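You operate a simulated robot arm through the tools that you are given. There is no shell and no other tool. Be economical: measure what you need, move in short steps, check, and stop when the job is done.

The job below is to be done with a simulated two-armed robot. You get a single attempt, and the scene is never put back.

JOB
On the top of the reject shelf, fold the blue cloth in half and then in half again.

The check looks at the end state, three seconds after you hand in, the way a careful person would. Anything else that was tipped, shoved, dropped, spilled or broken makes it a failure. Flat cloth is picked up by pressing the open fingertips on it (5 to 10 N) and closing them slowly along it; thin cloth reads only 2 to 8 mm in the jaws.

ROBOT AND FRAMES
Two 7-joint arms with two-finger parallel grippers on one trunk, on a base that drives. Base frame: it is fixed to the floor where the robot stands at the start and does not move with it; the origin is under the middle of the robot, x ahead of it, y to its left, z up; the surface under the hand at the start is at about z = 922. Lengths are in mm, angles in rad, forces in N, time in s.
The left shoulder is at the start at [70, 163, 1120], the right one opposite. With the tool pointing down near the work surface each hand reaches from about 380 to 880 mm from the robot's upright axis, wherever it stands, measured 20 degrees to its own side. Places, roughly: top of the reject shelf [600, 0, 800]. Payload 3.43 kg a hand.
The tool frame of a hand sits at the grasp point between the pads (the TCP): z along the fingers, y along the line on which they close. The tips reach 34 mm beyond it. The gripper opens to 128 mm. The fingers are 24 mm wide and 12 mm thick; the gripper's body (48 by 130 mm) begins 96 mm behind the TCP.
Orientation is told as [roll, pitch, yaw] about the base's x, y, z axes, in that order, counted from this pose: with the fingers straight down and closing along the base's y, the tool's x points along the base's -x, its y along +y and its z along -z.

CONTROLS
- The arms move only by the tool drive_tool. It takes "left_increments", "right_increments" or both (then of equal length, played together; a hand with none holds still); each is a list of rows, each a list of 7 numbers: the shift along the tool's x, y, z in mm, then the turn, a rotation vector about the tool's x, y, z in rad, then the finger opening in mm, from 0 to 128. In form: [[dx, dy, dz, ax, ay, az, hand], ...]. A call has 1 to 10 rows; each row shifts and turns the commanded pose from where the row before left it, along the tool's axes as they then stand. Each row takes 0.2 s and may step no farther than 50 mm and 0.15 rad from the row before; otherwise, or with a gripper value out of range, the whole call is refused. A pose out of reach is approached as far as the arm can. The call stops where the force on the tool passes 40 N (or 10 N more than at its start, if that is more) or the arm is blocked; 0.2 s more then pass. Each finger travels about 153 mm/s and halts on what it meets, pressing with about 23 N; the grip force reading is that of the motor and also rises with nothing between the fingers. The clock runs only during rows and for 0.2 s after the last one: add rows that do not move to give the fingers time. The reply holds the time, the measured pose of the TCP, the force on the tool along the base axes, the opening and the grip force, in the units named above and with some noise, with the torque about the TCP (base axes, N m) and any sound that the robot's microphone picked up, and new pictures: "views" is both (left out), scene, wrist or none (wrist: the cameras of the hands that moved).
- Cameras (640 x 400 px; columns grow to the right, rows downward): "scene" is now at [132.4, 0.3, 1334.6]; the picture's right is [-0.01, -1.00, 0.00], its down [-0.69, 0.01, -0.72] and it looks along [0.72, -0.01, -0.69] (base axes); focal length 274 px, centre (320, 200). "left" rides on the left gripper at [76, 11, -160] in its tool frame; the picture's right is [-0.15, 0.99, 0.00], its down [-0.88, -0.13, -0.46] and it looks along [-0.45, -0.07, 0.89] (tool axes); focal length 234 px, centre (320, 200). "right" rides on the right gripper at [76, -11, -160] in its tool frame; the picture's right is [0.15, 0.99, 0.00], its down [-0.88, 0.13, -0.46] and it looks along [-0.45, 0.07, 0.89] (tool axes); focal length 234 px, centre (320, 200). There is no depth. A picture from a camera that has moved, and an enlarged one, comes with that camera's place and axes in the base frame and with its lens.
- raise_lower(by): slides the trunk up (or, below 0, down) by that many mm; the arms and the scene camera ride with it, the base frame stays. It gives what a move gives, with no picture.
- steer(legs): drives the robot by 1 to 6 legs, each [ahead, left, turn to the left] in mm, mm and rad, along the robot's own axes; the way and the turn of a leg run together, so that a leg with both is an arc; at most 1500 mm and 3.142 rad a leg. The arms and the cameras ride along, it lands a little off, and it stops where it bumps. It gives what a move gives, and a new picture of the scene camera.
- aim_head(pan, tilt): turns the head with the scene camera to pan (to the left, within 1.501 rad either way) and tilt (down, from -0.506 to 1.204), counted from straight ahead of the robot. It gives what a move gives, and a new picture of the scene camera.
- close_up(camera, box): a new picture of the part [left, top, right, bottom] of that camera's present view, enlarged. No time passes.
- sign_off(): hands the job in; it is judged then, once.

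Go step by step. Nothing tells you exact positions but the pictures and the camera data: compare them with the known pose of the tool, close in by small moves and look again before you grip or let go. The budget is 120 turns and 260 pictures, counting those below and the enlarged ones. Unless the task says otherwise, let go and move clear before handing in.

The tools are called after "Emit:" as name(argument=value, ...) on one line, values as JSON. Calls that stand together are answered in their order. drive_tool: Moves the arms, as the interface text tells. Its arguments: {"type":"object","properties":{"left_increments":{"type":"array"},"right_increments":{"type":"array"},"views":{"type":"string","enum":["both","scene","wrist","none"]}},"required":[]} The other tools are called the same way: raise_lower (by) slides the trunk up or down; steer (legs) drives the base; aim_head (pan, tilt) turns the head that bears the scene camera; close_up (camera, box) takes an enlarged picture of a part of a camera's view; sign_off () hands the job in.

At the start:

```text
time_s: 0.0
left_ee_pos: [567.8, 288.2, 1010.3]
left_ee_rot: [0.0, 0.0, 0.0]
left_wrist_force: [0.0, -0.2, -0.4]
left_ft_torque: [-0.03, 0.0, 0.01]
left_opening: 127.7
left_gripper_force: 0.0
right_ee_pos: [606.6, -287.6, 987.2]
right_ee_rot: [0.0, -0.001, 0.001]
right_wrist_force: [0.4, 0.5, -0.9]
right_ft_torque: [0.0, 0.02, 0.01]
right_opening: 127.8
right_gripper_force: 0.0
trunk travel left (down, up): [-600.0, 340.0]
robot x, y, heading: [-1.2, -0.4, 0.003]
head pan, tilt: [-0.016, 0.764]
```

scene: 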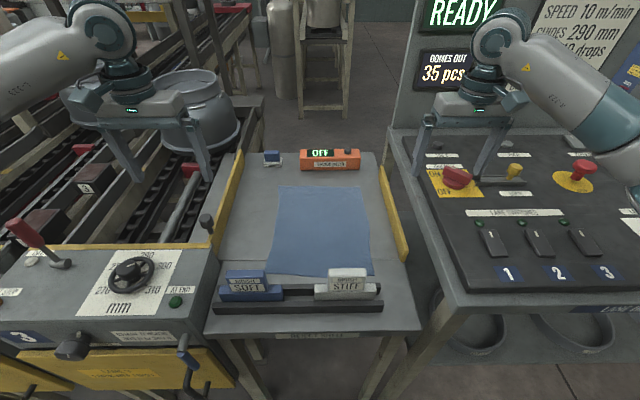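
right: 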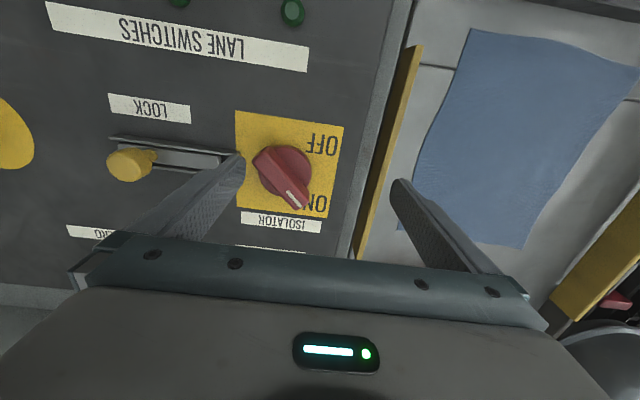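
left: 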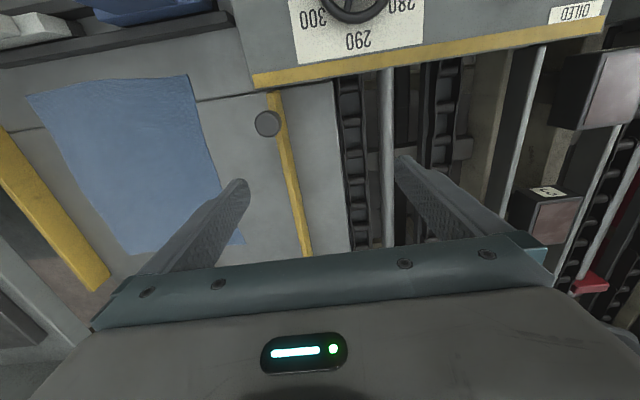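

The cloth lies roughly at x 450–750, y −125–115 on the shelf, with labelled blocks at its near edge and an orange device beyond it. I'll look closer first.

Emit:
close_up(camera="scene", box=[200, 130, 430, 340])

Emit:
aim_head(pan=0, tilt=0.95)

```text
1.90 times, centred on (315, 235) of scene
camera zoom: at [132.4, 0.3, 1334.6], right [-0.01, -1.0, 0.0], down [-0.69, 0.01, -0.72], along [0.72, -0.01, -0.69], focal length 521 px, centre (330, 133)
```

zoom: 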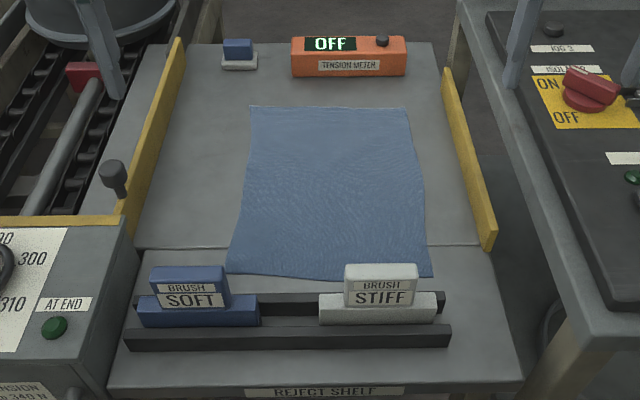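

```text
time_s: 0.7
left_ee_pos: [567.0, 288.5, 1010.6]
left_ee_rot: [0.0, 0.0, 0.002]
left_wrist_force: [-0.2, -0.2, 0.5]
left_ft_torque: [0.05, -0.01, 0.01]
left_opening: 128.0
left_gripper_force: 0.1
right_ee_pos: [608.2, -288.1, 988.3]
right_ee_rot: [-0.001, 0.0, 0.0]
right_wrist_force: [0.3, 0.7, -0.5]
right_ft_torque: [0.02, 0.01, 0.01]
right_opening: 127.9
right_gripper_force: 0.1
trunk travel left (down, up): [-600.0, 340.0]
robot x, y, heading: [-0.8, -2.8, -0.001]
head pan, tilt: [0.0, 0.949]
camera scene: at [122.9, 1.5, 1320.2], right [0.0, -1.0, 0.0], down [-0.81, 0.0, -0.58], along [0.58, 0.0, -0.81], focal length 274 px, centre (320, 200)
```

scene: 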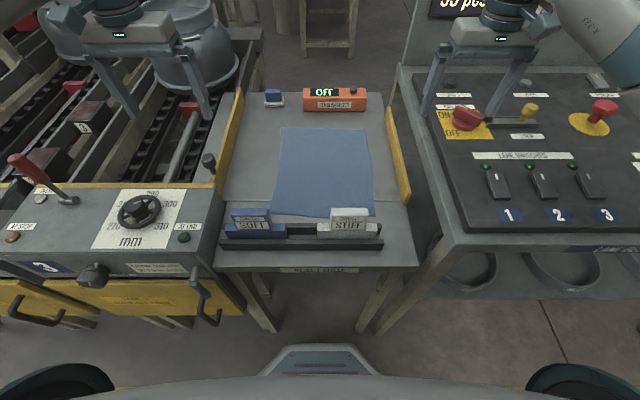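

The cloth is about 240 wide (y) by 300 long (x), and brushes sit in front of its near edge. I'll fold far edge to near with both hands first, so I'm bringing both hands above the far corners.

Emit:
drive_tool(left_increments=[[-28, -32, 13, 0, 0, 0, 80], [-28, -32, 13, 0, 0, 0, 60], [-28, -32, 13, 0, 0, 0, 44], [-28, -32, 13, 0, 0, 0, 44], [-28, -32, 13, 0, 0, 0, 44], [-28, -32, 13, 0, 0, 0, 44], [0, 0, 0, 0, 0, 0, 44]], right_increments=[[-21, 31, 12, 0, 0, 0, 80], [-21, 31, 12, 0, 0, 0, 60], [-21, 31, 12, 0, 0, 0, 44], [-21, 31, 12, 0, 0, 0, 44], [-21, 31, 12, 0, 0, 0, 44], [-21, 31, 12, 0, 0, 0, 44], [0, 0, 0, 0, 0, 0, 44]])

```text
time_s: 1.0
left_ee_pos: [579.4, 267.8, 1007.7]
left_ee_rot: [0.007, -0.002, -0.005]
left_wrist_force: [0.9, -0.2, -0.6]
left_ft_torque: [0.05, 0.03, 0.0]
left_opening: 80.3
left_gripper_force: 0.2
right_ee_pos: [611.3, -299.6, 985.0]
right_ee_rot: [-0.016, 0.006, -0.028]
right_wrist_force: [-3.1, -32.8, 12.7]
right_ft_torque: [-1.41, 0.49, 0.16]
right_opening: 97.8
right_gripper_force: 15.7
trunk travel left (down, up): [-600.0, 340.0]
robot x, y, heading: [2.3, -5.0, -0.01]
head pan, tilt: [0.0, 0.949]
stopped in row 1 (right hand): the force on the tool passed its limit at 56 N (the readings are from after the stop); the commanded pose is now the measured one
camera scene: at [122.1, -7.7, 1320.6], right [-0.01, -1.0, -0.01], down [-0.81, 0.01, -0.58], along [0.58, 0.0, -0.81], focal length 274 px, centre (320, 200)
camera right: at [535.6, -306.0, 1144.4], right [-0.12, 0.99, -0.02], down [0.89, 0.12, 0.45], along [0.45, 0.04, -0.89], focal length 234 px, centre (320, 200)
camera left: at [504.0, 277.0, 1168.4], right [0.15, 0.99, 0.01], down [0.88, -0.14, 0.46], along [0.45, -0.06, -0.89], focal length 234 px, centre (320, 200)
```

scene: 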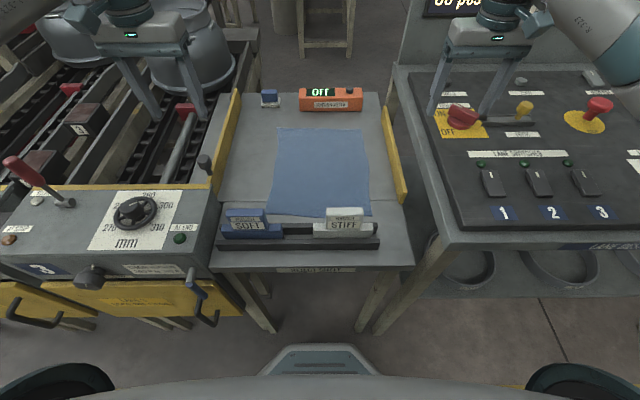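
right: 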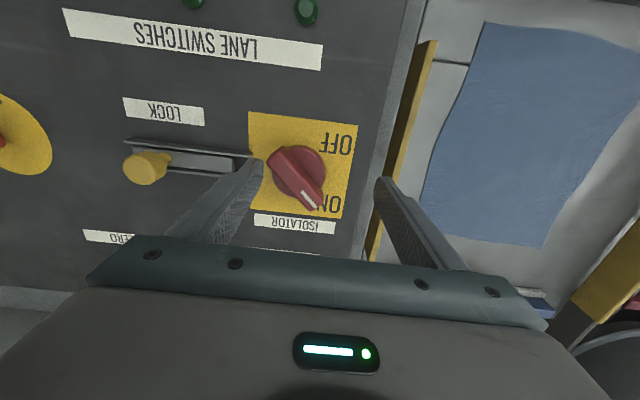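
left: 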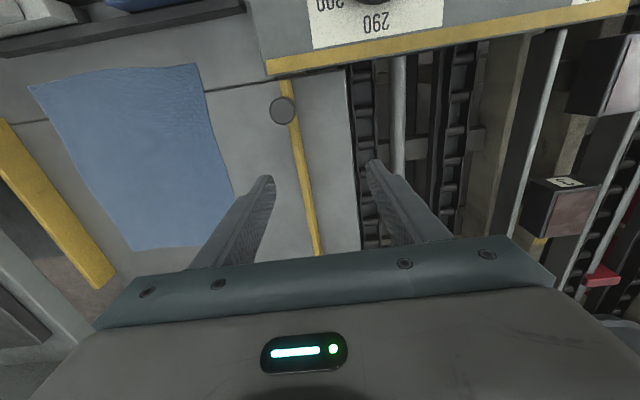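

The right finger met something on the panel, probably the isolator knob. I'll reopen it and lift straight up before anything else.

Emit:
drive_tool(right_increments=[[0, 0, 0, 0, 0, 0, 128], [0, 0, 0, 0, 0, 0, 128], [0, 0, -30, 0, 0, 0, 128], [0, 0, -40, 0, 0, 0, 128], [0, 0, -40, 0, 0, 0, 128]])

Emit:
close_up(camera="scene", box=[420, 70, 640, 220])

```text
time_s: 2.2
left_ee_pos: [578.2, 276.4, 1006.0]
left_ee_rot: [0.0, -0.001, 0.0]
left_wrist_force: [-0.3, 0.2, 0.3]
left_ft_torque: [-0.03, 0.02, -0.01]
left_opening: 80.0
left_gripper_force: 0.0
right_ee_pos: [613.2, -282.8, 1094.5]
right_ee_rot: [-0.019, 0.005, -0.016]
right_wrist_force: [-0.2, 1.1, 0.6]
right_ft_torque: [-0.03, -0.01, -0.03]
right_opening: 128.1
right_gripper_force: 0.2
trunk travel left (down, up): [-600.0, 340.0]
robot x, y, heading: [1.2, -0.3, 0.001]
head pan, tilt: [0.0, 0.949]
camera scene: at [122.1, 2.4, 1320.2], right [0.0, -1.0, 0.0], down [-0.81, 0.0, -0.58], along [0.58, 0.0, -0.81], focal length 274 px, centre (320, 200)
camera right: at [537.4, -290.9, 1255.9], right [-0.13, 0.99, -0.02], down [0.89, 0.13, 0.45], along [0.45, 0.04, -0.89], focal length 234 px, centre (320, 200)
```

scene: 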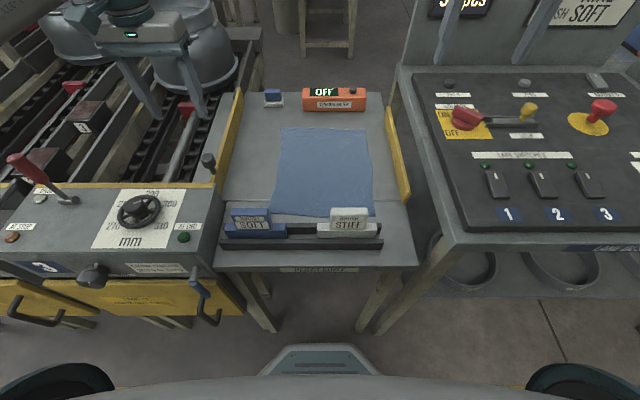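
right: 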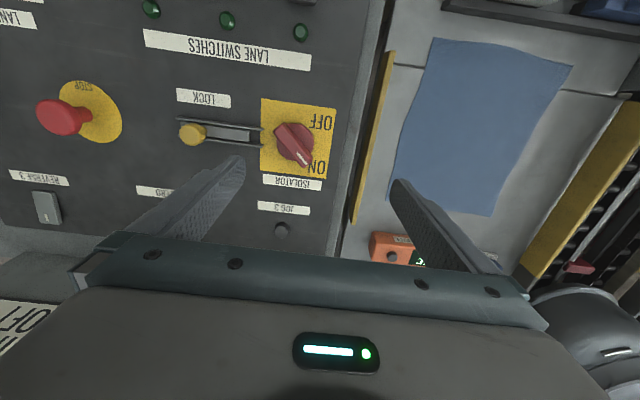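

```text
2.67 times, centred on (530, 145) of scene
camera zoom: at [122.1, 2.4, 1320.2], right [0.0, -1.0, 0.0], down [-0.81, 0.0, -0.58], along [0.58, 0.0, -0.81], focal length 729 px, centre (-240, 347)
```

zoom: 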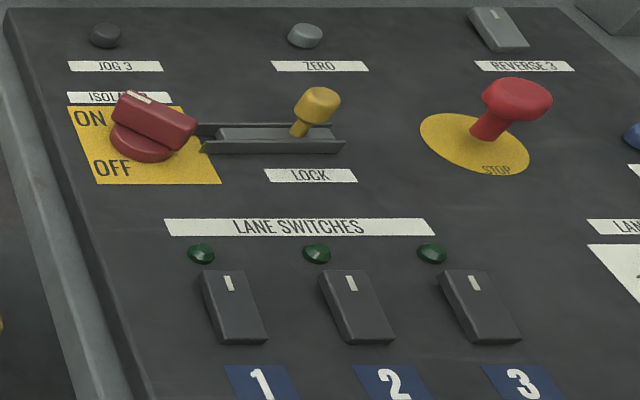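

The isolator still points at ON, so nothing on the panel changed. I'll move both hands in at a safe height, closing the fingers only once they're over the shelf.

Emit:
drive_tool(left_increments=[[0, 0, -40, 0, 0, 0, 80], [0, 0, -40, 0, 0, 0, 80], [-27, -30, 0, 0, 0, 0, 80], [-27, -31, 0, 0, 0, 0, 80], [-27, -31, 0, 0, 0, 0, 80], [-27, -31, 0, 0, 0, 0, 60], [-27, -31, 0, 0, 0, 0, 44], [-25, -31, 0, 0, 0, 0, 44], [0, 0, 0, 0, 0, 0, 44]], right_increments=[[0, 0, 0, 0, 0, 0, 128], [0, 0, 0, 0, 0, 0, 128], [-20, 31, 0, 0, 0, 0, 128], [-20, 31, 0, 0, 0, 0, 128], [-20, 31, 0, 0, 0, 0, 128], [-20, 31, 0, 0, 0, 0, 100], [-20, 31, 0, 0, 0, 0, 80], [-20, 31, 0, 0, 0, 0, 60], [0, 0, 0, 0, 0, 0, 44]])

```text
time_s: 4.2
left_ee_pos: [736.9, 88.3, 1085.6]
left_ee_rot: [0.001, -0.003, -0.001]
left_wrist_force: [0.3, 0.5, 0.3]
left_ft_torque: [0.01, -0.01, 0.03]
left_opening: 44.1
left_gripper_force: 0.1
right_ee_pos: [735.7, -100.9, 1091.1]
right_ee_rot: [-0.017, 0.006, -0.018]
right_wrist_force: [-0.8, -0.4, -0.2]
right_ft_torque: [-0.01, -0.04, -0.01]
right_opening: 43.9
right_gripper_force: 0.0
trunk travel left (down, up): [-600.0, 340.0]
robot x, y, heading: [0.4, -0.3, -0.007]
head pan, tilt: [0.0, 0.949]
camera scene: at [122.3, 1.1, 1320.3], right [0.0, -1.0, 0.0], down [-0.81, 0.0, -0.58], along [0.58, 0.0, -0.81], focal length 274 px, centre (320, 200)
camera right: at [660.4, -107.9, 1250.3], right [-0.13, 0.99, -0.02], down [0.89, 0.12, 0.45], along [0.45, 0.04, -0.89], focal length 234 px, centre (320, 200)
camera left: at [663.0, 99.1, 1245.8], right [0.15, 0.99, 0.0], down [0.88, -0.13, 0.46], along [0.45, -0.07, -0.89], focal length 234 px, centre (320, 200)
```

scene: 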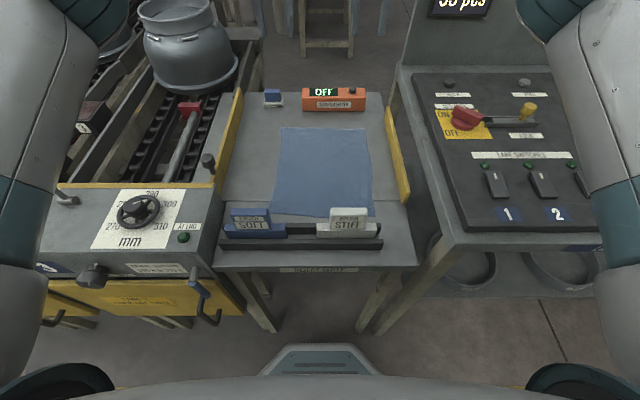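
right: 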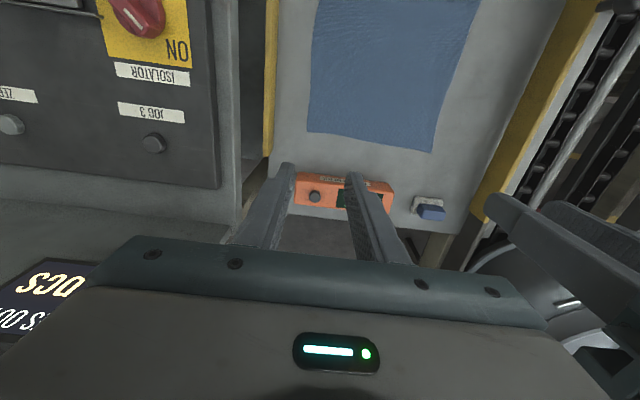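
left: 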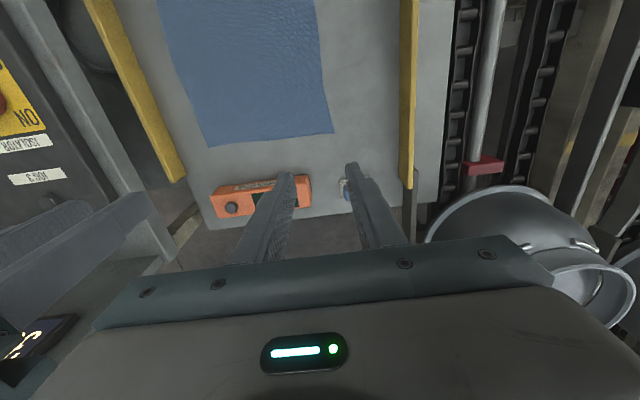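

The corner estimates from three views agree: left (753,110), right (747,−127). I'm descending to just above the cloth at both corners.

Emit:
drive_tool(left_increments=[[0, -10, 38, 0, 0, 0, 40], [0, 0, 38, 0, 0, 0, 40], [0, 0, 38, 0, 0, 0, 40], [0, 0, 38, 0, 0, 0, 40], [0, 0, 38, 0, 0, 0, 40], [0, 0, 38, 0, 0, 0, 40], [0, 0, 0, 0, 0, 0, 40]], right_increments=[[3, 6, 38, -0.017, -0.006, -0.018, 40], [0, 0, 38, 0, 0, 0, 40], [0, 0, 38, 0, 0, 0, 40], [0, 0, 38, 0, 0, 0, 40], [0, 0, 38, 0, 0, 0, 40], [0, 0, 38, 0, 0, 0, 40], [0, 0, 0, 0, 0, 0, 40]])

```text
time_s: 5.8
left_ee_pos: [739.1, 81.2, 856.5]
left_ee_rot: [0.0, -0.002, 0.0]
left_wrist_force: [-0.4, 0.1, 0.6]
left_ft_torque: [-0.01, -0.01, -0.05]
left_opening: 39.9
left_gripper_force: 0.1
right_ee_pos: [732.0, -95.1, 862.3]
right_ee_rot: [0.001, 0.0, 0.003]
right_wrist_force: [0.1, 0.2, -0.8]
right_ft_torque: [-0.05, 0.02, 0.0]
right_opening: 40.1
right_gripper_force: 0.0
trunk travel left (down, up): [-600.0, 340.0]
robot x, y, heading: [1.1, -1.6, -0.002]
head pan, tilt: [0.0, 0.949]
camera scene: at [121.9, 1.2, 1320.4], right [0.0, -1.0, 0.0], down [-0.81, 0.0, -0.58], along [0.58, 0.0, -0.81], focal length 274 px, centre (320, 200)
camera right: at [655.8, -106.8, 1022.2], right [-0.15, 0.99, 0.0], down [0.88, 0.13, 0.46], along [0.45, 0.07, -0.89], focal length 234 px, centre (320, 200)
camera left: at [662.8, 91.8, 1017.1], right [0.15, 0.99, 0.0], down [0.88, -0.13, 0.46], along [0.45, -0.07, -0.89], focal length 234 px, centre (320, 200)
```

scene: 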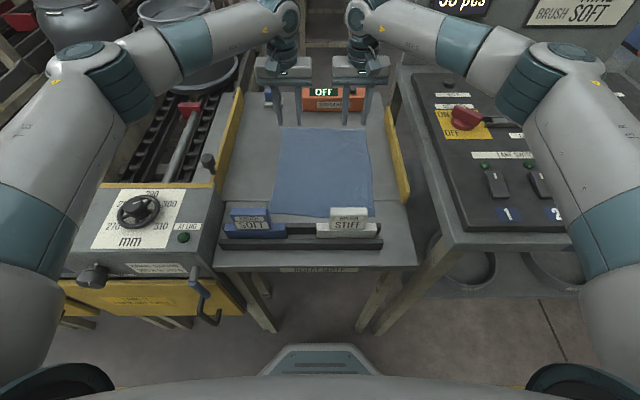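
right: 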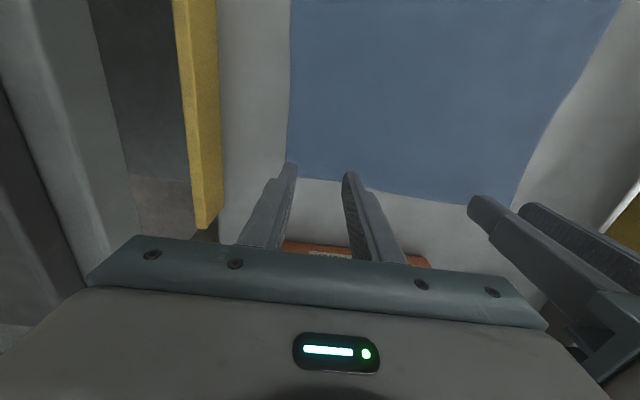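
left: 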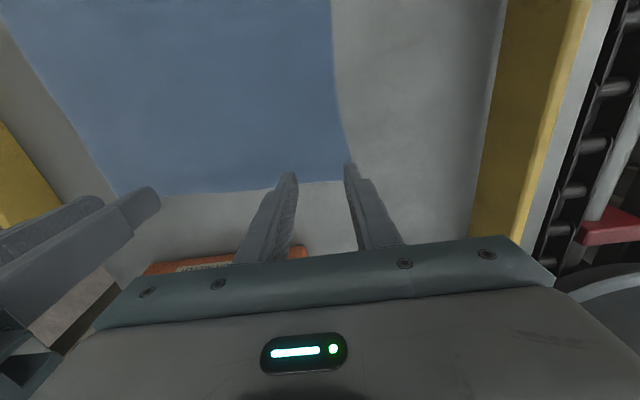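

The outer fingers would sit right on the side edges, so I'm shifting both hands slightly inward. Then down to just above contact.

Emit:
drive_tool(left_increments=[[2, -8, 9, 0, 0, 0, 40], [0, 0, 8, 0, 0, 0, 40], [0, 0, 0, 0, 0, 0, 40]], right_increments=[[0, 5, 12, 0, 0, 0, 40], [0, 0, 10, 0, 0, 0, 40], [0, 0, 0, 0, 0, 0, 40]], views="wrist")

```text
time_s: 6.6
left_ee_pos: [736.8, 71.8, 839.3]
left_ee_rot: [0.001, 0.001, -0.001]
left_wrist_force: [0.6, 0.2, -0.4]
left_ft_torque: [-0.02, 0.01, -0.06]
left_opening: 39.8
left_gripper_force: 0.2
right_ee_pos: [732.8, -90.2, 838.4]
right_ee_rot: [0.0, 0.0, 0.002]
right_wrist_force: [0.1, 0.8, 0.1]
right_ft_torque: [0.0, 0.0, -0.06]
right_opening: 39.8
right_gripper_force: 0.1
trunk travel left (down, up): [-600.0, 340.0]
robot x, y, heading: [1.1, 2.7, -0.008]
head pan, tilt: [0.0, 0.949]
camera right: at [657.1, -101.7, 999.5], right [-0.15, 0.99, 0.0], down [0.88, 0.13, 0.46], along [0.45, 0.07, -0.89], focal length 234 px, centre (320, 200)
camera left: at [661.3, 83.0, 999.6], right [0.15, 0.99, 0.0], down [0.88, -0.13, 0.46], along [0.45, -0.07, -0.89], focal length 234 px, centre (320, 200)
```

right: 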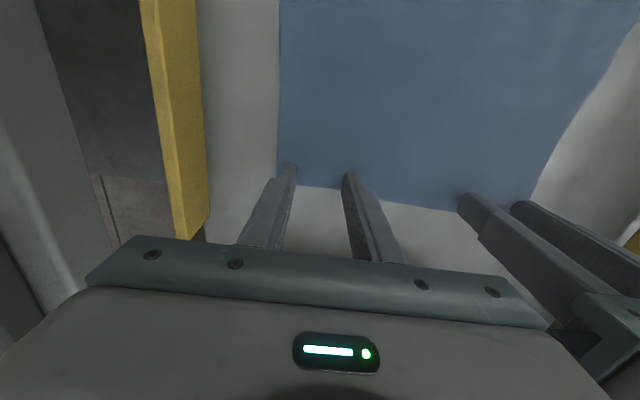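
left: 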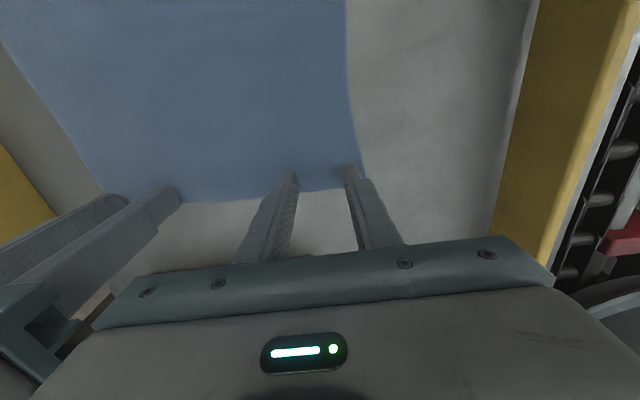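

The fingertips are just over the corners with no contact yet. I'm stepping down in small amounts to find the surface.

Emit:
drive_tool(left_increments=[[0, 0, 1.5, 0, 0, 0, 40], [0, 0, 1.5, 0, 0, 0, 40], [0, 0, 1, 0, 0, 0, 40]], right_increments=[[0, 0, 1.5, 0, 0, 0, 40], [0, 0, 1, 0, 0, 0, 40], [0, 0, 1, 0, 0, 0, 40]], views="none")

```text
time_s: 7.4
left_ee_pos: [737.1, 72.6, 835.3]
left_ee_rot: [0.001, -0.001, -0.001]
left_wrist_force: [-0.1, -0.4, -0.3]
left_ft_torque: [-0.01, 0.02, 0.0]
left_opening: 40.1
left_gripper_force: 0.0
right_ee_pos: [732.9, -90.4, 835.9]
right_ee_rot: [-0.001, 0.001, 0.002]
right_wrist_force: [-0.2, -0.1, 0.3]
right_ft_torque: [-0.02, 0.01, -0.03]
right_opening: 40.0
right_gripper_force: 0.1
trunk travel left (down, up): [-600.0, 340.0]
robot x, y, heading: [-2.6, 2.2, 0.001]
head pan, tilt: [0.0, 0.949]
```

Emit:
drive_tool(left_increments=[[0, 0, 1, 0, 0, 0, 40], [0, 0, 1, 0, 0, 0, 40]], right_increments=[[0, 0, 1, 0, 0, 0, 40], [0, 0, 1, 0, 0, 0, 40]], views="none")

```text
time_s: 8.0
left_ee_pos: [736.2, 73.9, 834.8]
left_ee_rot: [-0.001, -0.001, 0.0]
left_wrist_force: [-0.3, 0.4, 3.0]
left_ft_torque: [0.04, -0.04, -0.01]
left_opening: 39.9
left_gripper_force: 0.1
right_ee_pos: [733.6, -89.7, 834.5]
right_ee_rot: [0.0, 0.0, 0.004]
right_wrist_force: [0.8, -0.2, 3.8]
right_ft_torque: [-0.03, -0.03, -0.03]
right_opening: 40.0
right_gripper_force: 0.1
trunk travel left (down, up): [-600.0, 340.0]
robot x, y, heading: [1.9, -0.6, 0.001]
head pan, tilt: [0.0, 0.949]
```

Contact is at TCP z ≈ 834.5 with 3–4 N on each hand. I'll press 1 mm more and close slowly.

Emit:
drive_tool(left_increments=[[0, 0, 1, 0, 0, 0, 40], [0, 0, 0, 0, 0, 0, 35], [0, 0, 0, 0, 0, 0, 30], [0, 0, 0, 0, 0, 0, 25], [0, 0, 0, 0, 0, 0, 20], [0, 0, 0, 0, 0, 0, 15], [0, 0, 0, 0, 0, 0, 10], [0, 0, 0, 0, 0, 0, 5], [0, 0, 0, 0, 0, 0, 0], [0, 0, 0, 0, 0, 0, 0]], right_increments=[[0, 0, 1, 0, 0, 0, 40], [0, 0, 0, 0, 0, 0, 35], [0, 0, 0, 0, 0, 0, 30], [0, 0, 0, 0, 0, 0, 25], [0, 0, 0, 0, 0, 0, 20], [0, 0, 0, 0, 0, 0, 15], [0, 0, 0, 0, 0, 0, 10], [0, 0, 0, 0, 0, 0, 5], [0, 0, 0, 0, 0, 0, 0], [0, 0, 0, 0, 0, 0, 0]], views="wrist")

```text
time_s: 10.2
left_ee_pos: [734.6, 72.4, 834.9]
left_ee_rot: [0.0, -0.001, -0.002]
left_wrist_force: [0.2, -8.8, 4.6]
left_ft_torque: [-0.29, -0.05, 0.01]
left_opening: 2.2
left_gripper_force: 23.3
right_ee_pos: [731.4, -89.9, 833.5]
right_ee_rot: [0.002, -0.003, 0.004]
right_wrist_force: [-0.9, 9.1, 11.8]
right_ft_torque: [0.24, -0.05, -0.01]
right_opening: 2.1
right_gripper_force: 22.9
trunk travel left (down, up): [-600.0, 340.0]
robot x, y, heading: [-1.0, -1.6, -0.002]
head pan, tilt: [0.0, 0.949]
camera right: at [655.6, -101.1, 994.5], right [-0.15, 0.99, 0.0], down [0.88, 0.13, 0.46], along [0.45, 0.07, -0.89], focal length 234 px, centre (320, 200)
camera left: at [659.8, 83.1, 994.7], right [0.15, 0.99, 0.0], down [0.88, -0.13, 0.46], along [0.45, -0.07, -0.89], focal length 234 px, centre (320, 200)
```

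right: 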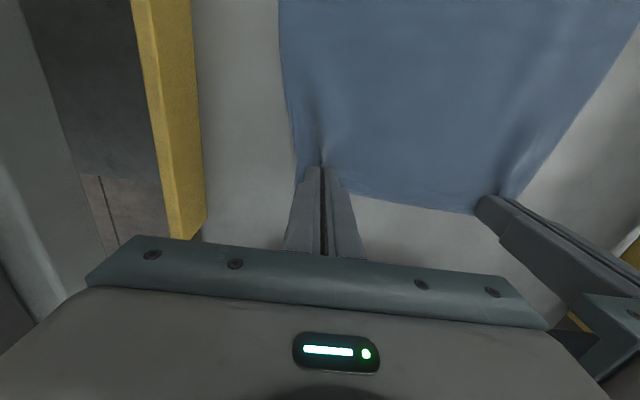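
left: 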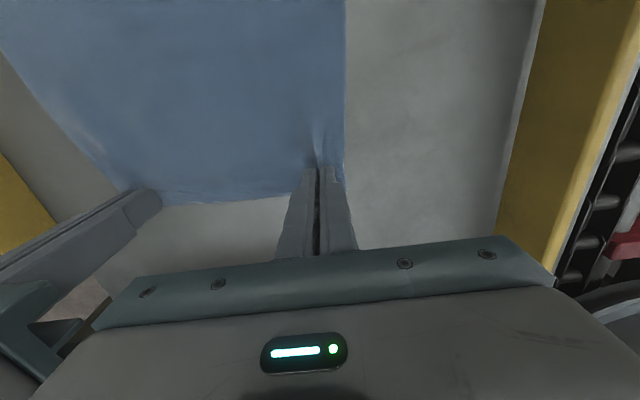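

Both corners are gripped (2.2 and 2.1 mm), but the pinch reaches about 25 mm in from the edge and would leave a curled flap. I'll release and re-pinch nearer the very edge.

Emit:
drive_tool(left_increments=[[0, 0, 0, 0, 0, 0, 20], [0, 0, 0, 0, 0, 0, 40], [0, 0, -8, 0, 0, 0, 40], [-14, 0, 0, 0, 0, 0, 40], [0, 0, 0, 0, 0, 0, 40]], right_increments=[[0, 0, 0, 0, 0, 0, 20], [0, 0, 0, 0, 0, 0, 40], [0, 0, -8, 0, 0, 0, 40], [-14, 0, 0, 0, 0, 0, 40], [0, 0, 0, 0, 0, 0, 40]], views="wrist")

```text
time_s: 11.4
left_ee_pos: [750.1, 73.7, 839.6]
left_ee_rot: [0.001, 0.0, -0.001]
left_wrist_force: [0.3, 0.1, 1.2]
left_ft_torque: [0.02, 0.04, 0.0]
left_opening: 39.8
left_gripper_force: 0.1
right_ee_pos: [747.5, -88.9, 841.3]
right_ee_rot: [-0.001, 0.002, 0.004]
right_wrist_force: [1.0, -0.6, 0.2]
right_ft_torque: [0.03, 0.0, 0.01]
right_opening: 39.9
right_gripper_force: 0.1
trunk travel left (down, up): [-600.0, 340.0]
robot x, y, heading: [1.3, -0.6, -0.004]
head pan, tilt: [0.0, 0.949]
camera right: at [671.9, -101.8, 1001.2], right [-0.15, 0.99, 0.0], down [0.88, 0.13, 0.45], along [0.45, 0.07, -0.89], focal length 234 px, centre (320, 200)
camera left: at [675.7, 84.0, 1001.2], right [0.15, 0.99, 0.0], down [0.88, -0.13, 0.46], along [0.45, -0.07, -0.89], focal length 234 px, centre (320, 200)
```

right: 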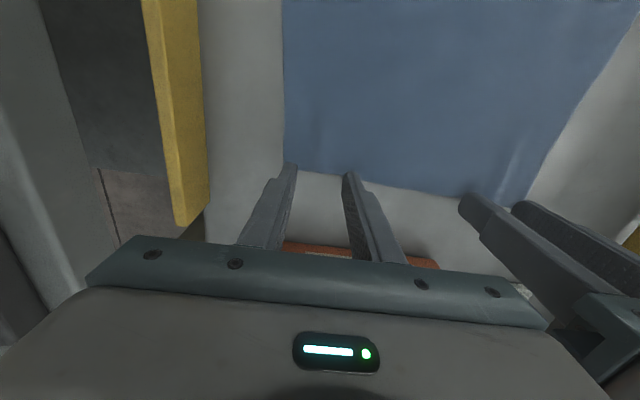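
left: 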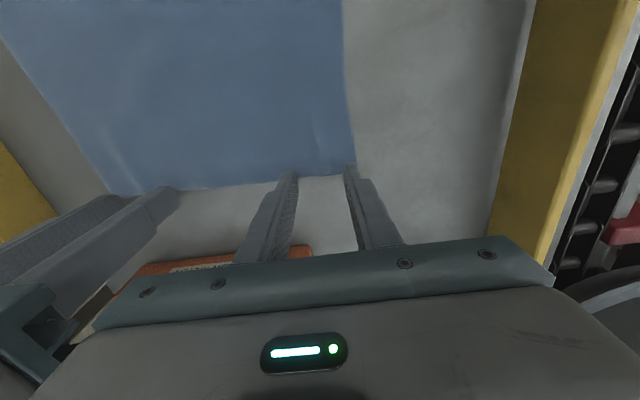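

The fingers now overlap the edge by about 15 mm, with both outer fingers still on the cloth. Pressing and closing again.

Emit:
drive_tool(left_increments=[[-3, -2, 4, 0, 0, 0, 40], [0, 0, 2.5, 0, 0, 0, 40], [0, 0, 0, 0, 0, 0, 35], [0, 0, 0, 0, 0, 0, 30], [0, 0, 0, 0, 0, 0, 25], [0, 0, 0, 0, 0, 0, 19], [0, 0, 0, 0, 0, 0, 13], [0, 0, 0, 0, 0, 0, 7], [0, 0, 0, 0, 0, 0, 0], [0, 0, 0, 0, 0, 0, 0]], right_increments=[[0, 2, 5, 0, 0, 0, 40], [0, 0, 3, 0, 0, 0, 40], [0, 0, 0, 0, 0, 0, 35], [0, 0, 0, 0, 0, 0, 30], [0, 0, 0, 0, 0, 0, 25], [0, 0, 0, 0, 0, 0, 19], [0, 0, 0, 0, 0, 0, 13], [0, 0, 0, 0, 0, 0, 7], [0, 0, 0, 0, 0, 0, 0], [0, 0, 0, 0, 0, 0, 0]], views="wrist")

```text
time_s: 13.6
left_ee_pos: [753.9, 70.3, 836.4]
left_ee_rot: [0.002, -0.001, 0.0]
left_wrist_force: [-1.1, 0.1, -0.3]
left_ft_torque: [-0.01, 0.01, 0.0]
left_opening: 0.1
left_gripper_force: 22.9
right_ee_pos: [746.1, -87.1, 833.7]
right_ee_rot: [0.001, -0.002, 0.004]
right_wrist_force: [0.9, -1.4, 15.6]
right_ft_torque: [-0.01, 0.1, -0.02]
right_opening: 2.4
right_gripper_force: 23.2
trunk travel left (down, up): [-600.0, 340.0]
robot x, y, heading: [0.5, -1.9, -0.001]
head pan, tilt: [0.0, 0.949]
camera right: at [670.2, -99.6, 994.5], right [-0.15, 0.99, 0.0], down [0.88, 0.13, 0.46], along [0.45, 0.07, -0.89], focal length 234 px, centre (320, 200)
camera left: at [677.4, 81.5, 996.0], right [0.15, 0.99, 0.0], down [0.88, -0.13, 0.46], along [0.45, -0.07, -0.89], focal length 234 px, centre (320, 200)
```

right: 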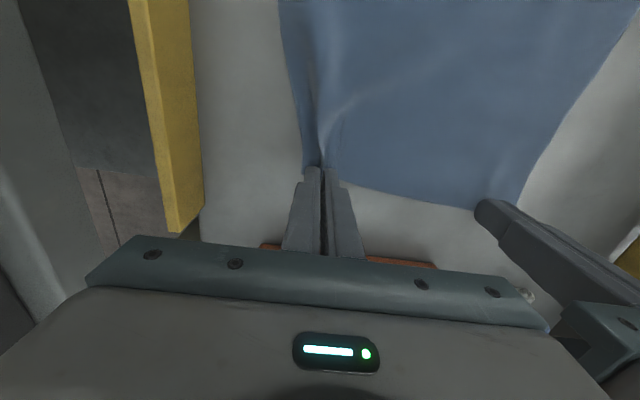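
left: 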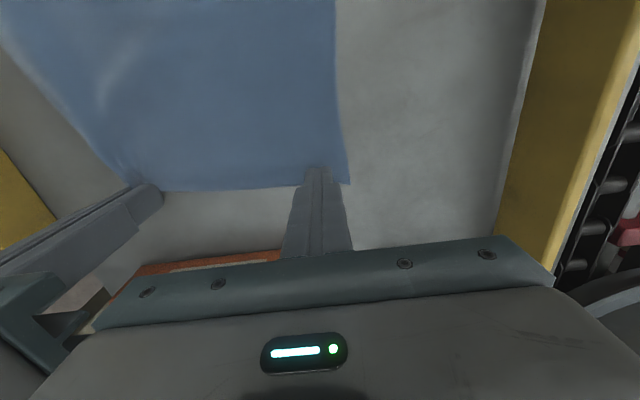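

The right hand grips (2.4 mm) but the left closed empty because it wasn't pressing. I'm reopening the left and pressing again.

Emit:
drive_tool(left_increments=[[2, 0, -3, 0, 0, 0, 20], [0, 0, 0, 0, 0, 0, 40], [0, 0, 3, 0, 0, 0, 40], [0, 0, 1, 0, 0, 0, 40], [0, 0, 0, 0, 0, 0, 40]], views="none")

```text
time_s: 14.8
left_ee_pos: [751.5, 71.0, 835.9]
left_ee_rot: [0.002, -0.001, 0.001]
left_wrist_force: [0.7, 0.2, 0.4]
left_ft_torque: [0.01, 0.03, -0.01]
left_opening: 39.8
left_gripper_force: 0.1
right_ee_pos: [746.5, -88.8, 833.4]
right_ee_rot: [0.0, -0.002, 0.001]
right_wrist_force: [3.2, -1.8, 16.5]
right_ft_torque: [-0.04, 0.02, -0.03]
right_opening: 2.5
right_gripper_force: 23.2
trunk travel left (down, up): [-600.0, 340.0]
robot x, y, heading: [4.9, -2.6, -0.003]
head pan, tilt: [0.0, 0.949]
```

Emit:
drive_tool(left_increments=[[0, 0, 1.5, 0, 0, 0, 40], [0, 0, 1.5, 0, 0, 0, 40], [0, 0, 0, 0, 0, 0, 40]], views="none")

```text
time_s: 15.6
left_ee_pos: [749.8, 70.7, 834.1]
left_ee_rot: [0.001, -0.006, -0.001]
left_wrist_force: [1.4, 0.9, 16.3]
left_ft_torque: [0.02, 0.01, 0.02]
left_opening: 39.9
left_gripper_force: 0.1
right_ee_pos: [744.5, -87.7, 834.2]
right_ee_rot: [0.0, -0.002, 0.003]
right_wrist_force: [2.3, -1.3, 8.9]
right_ft_torque: [-0.06, -0.01, -0.02]
right_opening: 2.8
right_gripper_force: 23.0
trunk travel left (down, up): [-600.0, 340.0]
robot x, y, heading: [1.7, 2.7, -0.003]
head pan, tilt: [0.0, 0.949]
```

Emit:
drive_tool(left_increments=[[0, 0, -0.7, 0, 0, 0, 40], [0, 0, 0, 0, 0, 0, 35], [0, 0, 0, 0, 0, 0, 30], [0, 0, 0, 0, 0, 0, 25], [0, 0, 0, 0, 0, 0, 20], [0, 0, 0, 0, 0, 0, 15], [0, 0, 0, 0, 0, 0, 10], [0, 0, 0, 0, 0, 0, 5], [0, 0, 0, 0, 0, 0, 0], [0, 0, 0, 0, 0, 0, 0]], views="wrist")

```text
time_s: 17.8
left_ee_pos: [750.2, 68.4, 834.4]
left_ee_rot: [0.0, -0.006, -0.001]
left_wrist_force: [-0.4, -14.9, 30.1]
left_ft_torque: [-0.59, 0.1, 0.04]
left_opening: 3.6
left_gripper_force: 22.5
right_ee_pos: [745.8, -87.3, 836.1]
right_ee_rot: [0.003, 0.0, 0.003]
right_wrist_force: [0.5, 13.8, 0.9]
right_ft_torque: [0.48, -0.03, -0.1]
right_opening: 2.6
right_gripper_force: 22.8
trunk travel left (down, up): [-600.0, 340.0]
robot x, y, heading: [2.2, 2.6, 0.0]
head pan, tilt: [0.0, 0.949]
camera left: at [673.7, 80.3, 994.2], right [0.15, 0.99, 0.0], down [0.88, -0.13, 0.46], along [0.45, -0.07, -0.89], focal length 234 px, centre (320, 200)
```

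left: 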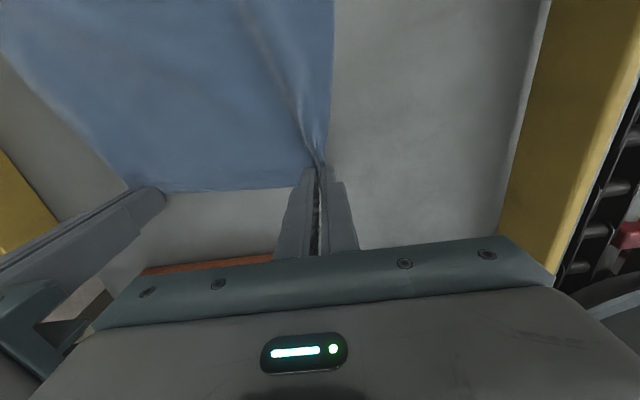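

Both corners are held (3.6 and 2.6 mm). I'm easing the sideways tension, then lifting and carrying the far edge over in an arc toward the near edge.

Emit:
drive_tool(left_increments=[[5, -3, -20, 0, 0, 0, 0], [15, 0, -28, 0, 0, 0, 0], [25, 0, -23, 0, 0, 0, 0], [27, 0, -18, 0, 0, 0, 0], [30, 0, -12, 0, 0, 0, 0], [30, 0, -6, 0, 0, 0, 0], [30, 0, 0, 0, 0, 0, 0], [0, 0, 0, 0, 0, 0, 0]], right_increments=[[5, 3, -20, 0, 0, 0, 0], [15, 0, -28, 0, 0, 0, 0], [25, 0, -23, 0, 0, 0, 0], [27, 0, -18, 0, 0, 0, 0], [30, 0, -12, 0, 0, 0, 0], [30, 0, -6, 0, 0, 0, 0], [30, 0, 0, 0, 0, 0, 0], [0, 0, 0, 0, 0, 0, 0]])

```text
time_s: 19.6
left_ee_pos: [590.3, 68.5, 936.7]
left_ee_rot: [0.003, 0.002, 0.001]
left_wrist_force: [-0.5, -7.5, 0.3]
left_ft_torque: [-0.24, 0.02, 0.02]
left_opening: 3.3
left_gripper_force: 23.4
right_ee_pos: [582.9, -86.1, 939.8]
right_ee_rot: [-0.001, 0.002, 0.001]
right_wrist_force: [1.4, 7.9, -0.2]
right_ft_torque: [0.3, 0.0, -0.02]
right_opening: 2.2
right_gripper_force: 23.4
trunk travel left (down, up): [-600.0, 340.0]
robot x, y, heading: [-2.9, 1.6, -0.0]
head pan, tilt: [0.0, 0.949]
camera scene: at [123.8, 1.1, 1320.1], right [0.0, -1.0, 0.0], down [-0.81, 0.0, -0.58], along [0.58, 0.0, -0.81], focal length 274 px, centre (320, 200)
camera right: at [508.0, -97.2, 1100.2], right [-0.15, 0.99, 0.0], down [0.88, 0.13, 0.45], along [0.45, 0.07, -0.89], focal length 234 px, centre (320, 200)
camera left: at [514.9, 79.1, 1098.2], right [0.15, 0.99, 0.0], down [0.88, -0.13, 0.46], along [0.45, -0.07, -0.89], focal length 234 px, centre (320, 200)
```

scene: 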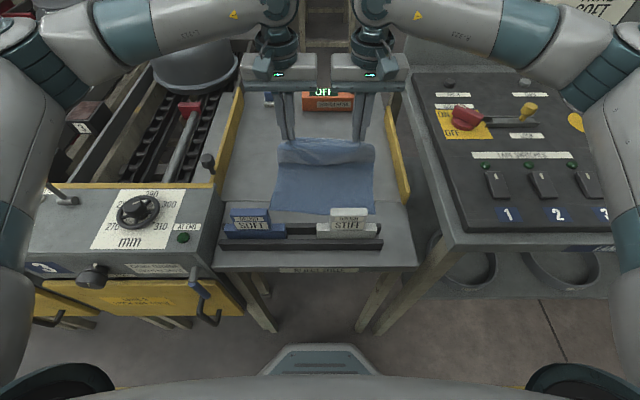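
right: 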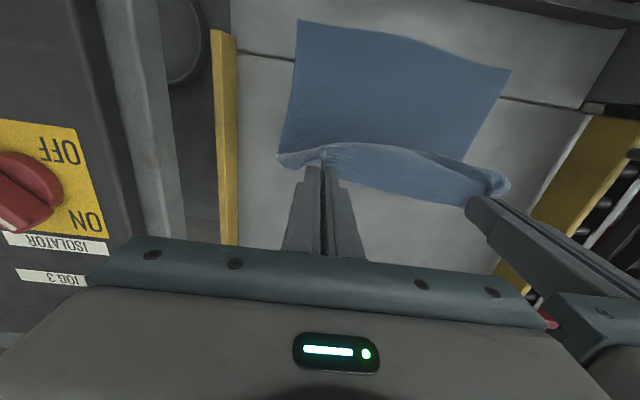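
left: 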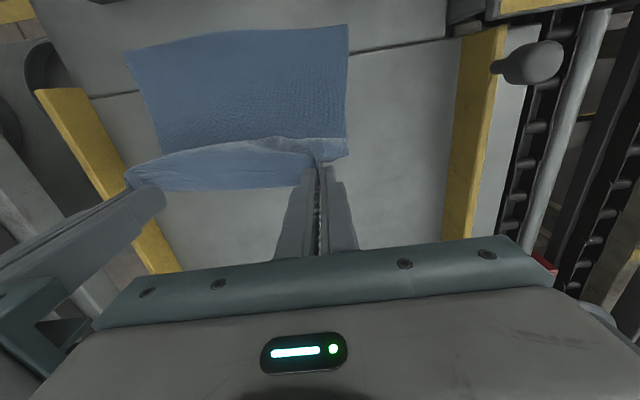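

The fold is coming over cleanly. The near edge measures x≈467 on the left and 456 on the right, so I'll continue to just above it.

Emit:
drive_tool(left_increments=[[25, 0, 5, 0, 0, 0, 0], [25, 0, 12, 0, 0, 0, 0], [22, 0, 18, 0, 0, 0, 0], [17, 0, 20, 0, 0, 0, 0], [12, 0, 18, 0, 0, 0, 0], [4, 0, 14, 0, 0, 0, 0], [0, 0, 0, 0, 0, 0, 0]], right_increments=[[25, 0, 5, 0, 0, 0, 0], [25, 0, 14, 0, 0, 0, 0], [22, 0, 18, 0, 0, 0, 0], [19, 0, 20, 0, 0, 0, 0], [12, 0, 18, 0, 0, 0, 0], [4, 0, 15, 0, 0, 0, 0], [0, 0, 0, 0, 0, 0, 0]])

```text
time_s: 21.2
left_ee_pos: [483.7, 69.0, 852.8]
left_ee_rot: [0.001, 0.001, 0.001]
left_wrist_force: [-0.9, -10.0, -0.4]
left_ft_torque: [-0.32, 0.01, 0.06]
left_opening: 3.2
left_gripper_force: 23.1
right_ee_pos: [477.7, -86.9, 848.5]
right_ee_rot: [0.0, -0.002, 0.002]
right_wrist_force: [1.1, 10.2, 0.3]
right_ft_torque: [0.33, -0.03, -0.06]
right_opening: 2.4
right_gripper_force: 22.8
trunk travel left (down, up): [-600.0, 340.0]
robot x, y, heading: [2.8, -1.8, -0.001]
head pan, tilt: [0.0, 0.949]
camera scene: at [122.7, 1.1, 1320.2], right [0.0, -1.0, 0.0], down [-0.81, 0.0, -0.58], along [0.58, 0.0, -0.81], focal length 274 px, centre (320, 200)
camera right: at [401.1, -97.6, 1009.7], right [-0.15, 0.99, 0.0], down [0.88, 0.13, 0.46], along [0.45, 0.07, -0.89], focal length 234 px, centre (320, 200)
camera left: at [408.6, 79.8, 1012.2], right [0.15, 0.99, 0.0], down [0.88, -0.13, 0.46], along [0.45, -0.07, -0.89], focal length 234 px, centre (320, 200)
```

scene: 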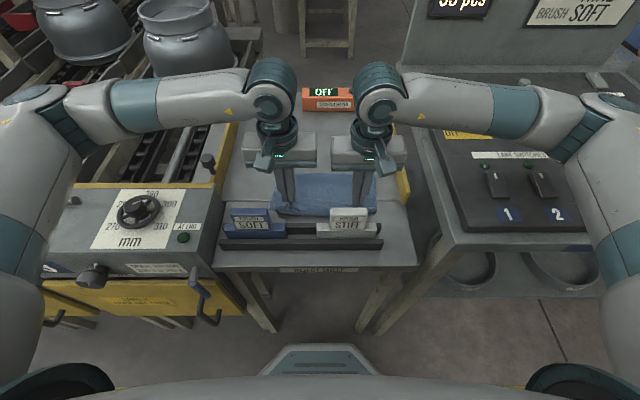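
right: 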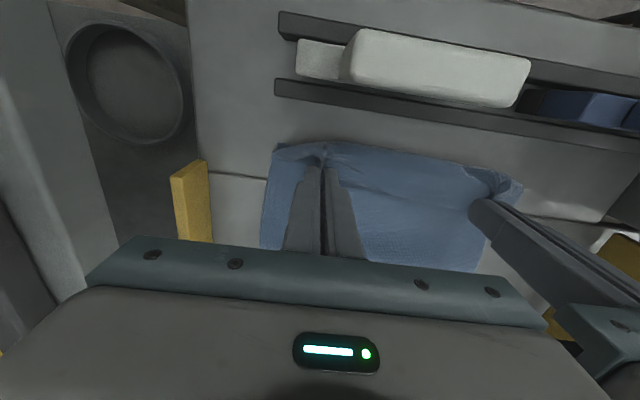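
left: 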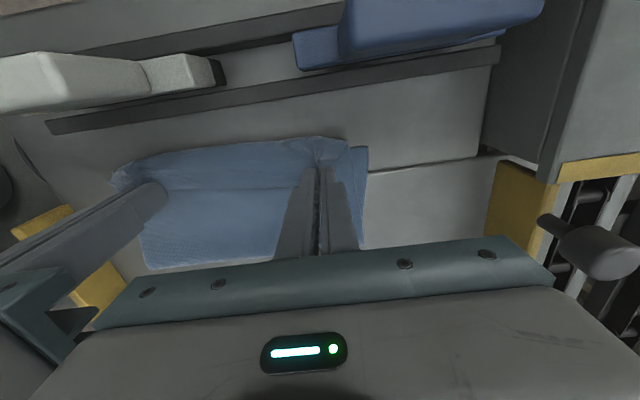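

The carried edge now overhangs the near edge slightly, so I'm backing off about 10 mm in +x and lowering onto it.

Emit:
drive_tool(left_increments=[[-6, 0, 4, 0, 0, 0, 0], [-6, 0, 4, 0, 0, 0, 0], [0, 0, 4, 0, 0, 0, 0], [0, 0, 3, 0, 0, 0, 0], [0, 0, 0, 0, 0, 0, 0]], right_increments=[[-5, 0, 3, 0, 0, 0, 0], [-5, 0, 3, 0, 0, 0, 0], [0, 0, 3, 0, 0, 0, 0], [0, 0, 2, 0, 0, 0, 0], [0, 0, 0, 0, 0, 0, 0]], views="wrist")

```text
time_s: 22.4
left_ee_pos: [497.1, 68.2, 837.2]
left_ee_rot: [0.001, 0.0, 0.0]
left_wrist_force: [0.1, -7.6, -1.0]
left_ft_torque: [-0.21, 0.03, 0.05]
left_opening: 3.6
left_gripper_force: 23.1
right_ee_pos: [488.4, -86.2, 839.9]
right_ee_rot: [0.0, 0.001, 0.001]
right_wrist_force: [0.5, 7.5, 0.4]
right_ft_torque: [0.24, -0.03, -0.06]
right_opening: 2.3
right_gripper_force: 22.9
trunk travel left (down, up): [-600.0, 340.0]
robot x, y, heading: [0.6, 0.9, -0.001]
head pan, tilt: [0.0, 0.949]
camera right: at [412.2, -97.5, 999.3], right [-0.15, 0.99, 0.0], down [0.88, 0.13, 0.46], along [0.45, 0.07, -0.89], focal length 234 px, centre (320, 200)
camera left: at [421.2, 78.7, 997.3], right [0.15, 0.99, 0.0], down [0.88, -0.13, 0.46], along [0.45, -0.07, -0.89], focal length 234 px, centre (320, 200)
```

right: 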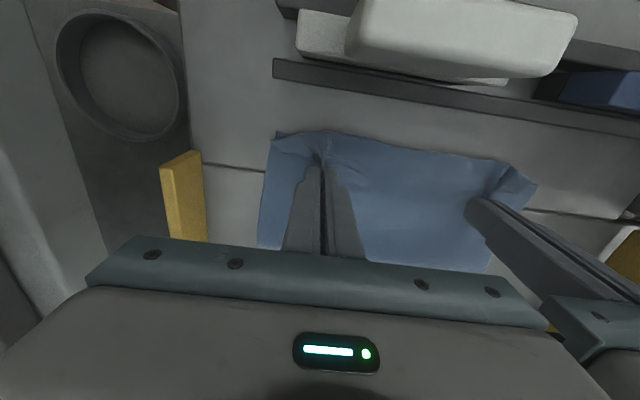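
left: 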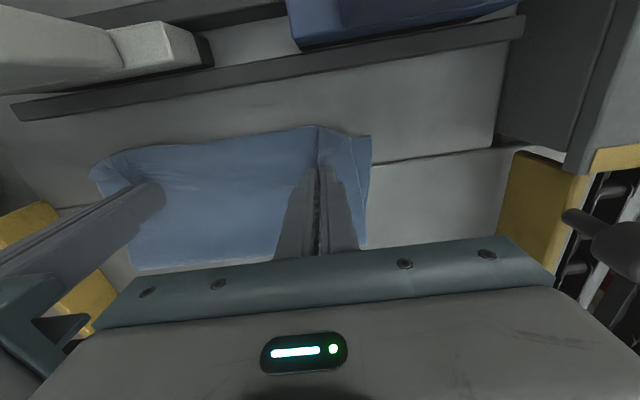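

The edge is laid close to the near edge. I'm releasing slowly, then lifting straight up.

Emit:
drive_tool(left_increments=[[0, 0, 0, 0, 0, 0, 10], [0, 0, 0, 0, 0, 0, 20], [0, 0, 0, 0, 0, 0, 35], [0, 0, -5, 0, 0, 0, 35], [0, 0, -15, 0, 0, 0, 35], [0, 0, -40, 0, 0, 0, 35], [0, 0, -40, 0, 0, 0, 35], [0, 0, -40, 0, 0, 0, 35]], right_increments=[[0, 0, 0, 0, 0, 0, 10], [0, 0, 0, 0, 0, 0, 20], [0, 0, 0, 0, 0, 0, 35], [0, 0, -5, 0, 0, 0, 35], [0, 0, -15, 0, 0, 0, 35], [0, 0, -40, 0, 0, 0, 35], [0, 0, -40, 0, 0, 0, 35], [0, 0, -40, 0, 0, 0, 35]])

```text
time_s: 24.2
left_ee_pos: [497.6, 67.8, 976.9]
left_ee_rot: [0.002, -0.002, 0.0]
left_wrist_force: [0.7, 0.6, 0.8]
left_ft_torque: [-0.01, -0.03, 0.0]
left_opening: 35.1
left_gripper_force: 0.0
right_ee_pos: [485.8, -86.5, 979.7]
right_ee_rot: [0.0, 0.0, 0.005]
right_wrist_force: [-0.1, -0.4, 0.0]
right_ft_torque: [0.0, -0.01, -0.01]
right_opening: 34.8
right_gripper_force: 0.0
trunk travel left (down, up): [-600.0, 340.0]
robot x, y, heading: [2.6, 0.2, 0.001]
head pan, tilt: [0.0, 0.949]
camera scene: at [121.8, 1.1, 1320.2], right [0.0, -1.0, 0.0], down [-0.81, 0.0, -0.58], along [0.58, 0.0, -0.81], focal length 274 px, centre (320, 200)
camera right: at [410.3, -97.7, 1140.6], right [-0.15, 0.99, 0.0], down [0.88, 0.13, 0.46], along [0.45, 0.07, -0.89], focal length 234 px, centre (320, 200)
camera left: at [421.7, 77.8, 1137.0], right [0.15, 0.99, 0.0], down [0.88, -0.13, 0.46], along [0.45, -0.07, -0.89], focal length 234 px, centre (320, 200)
```

scene: 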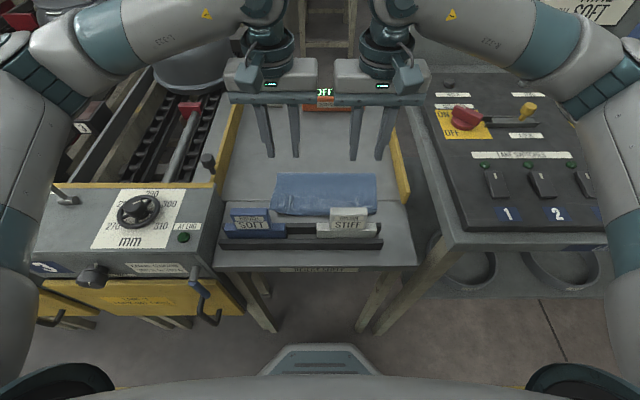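
right: 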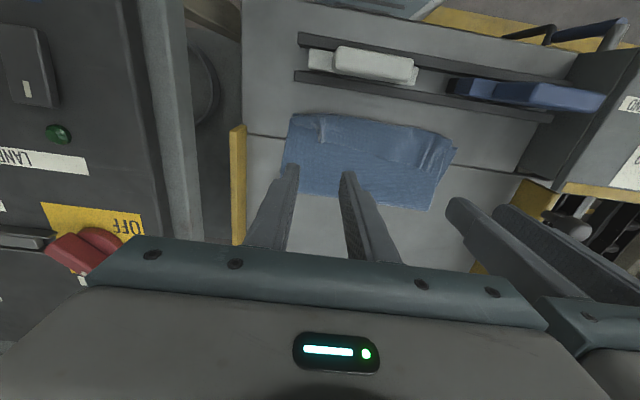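
left: 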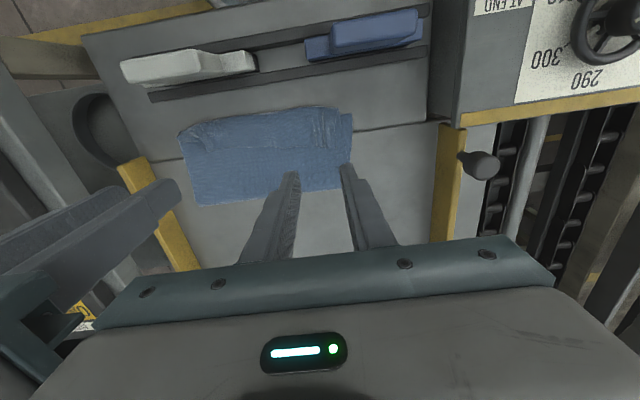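

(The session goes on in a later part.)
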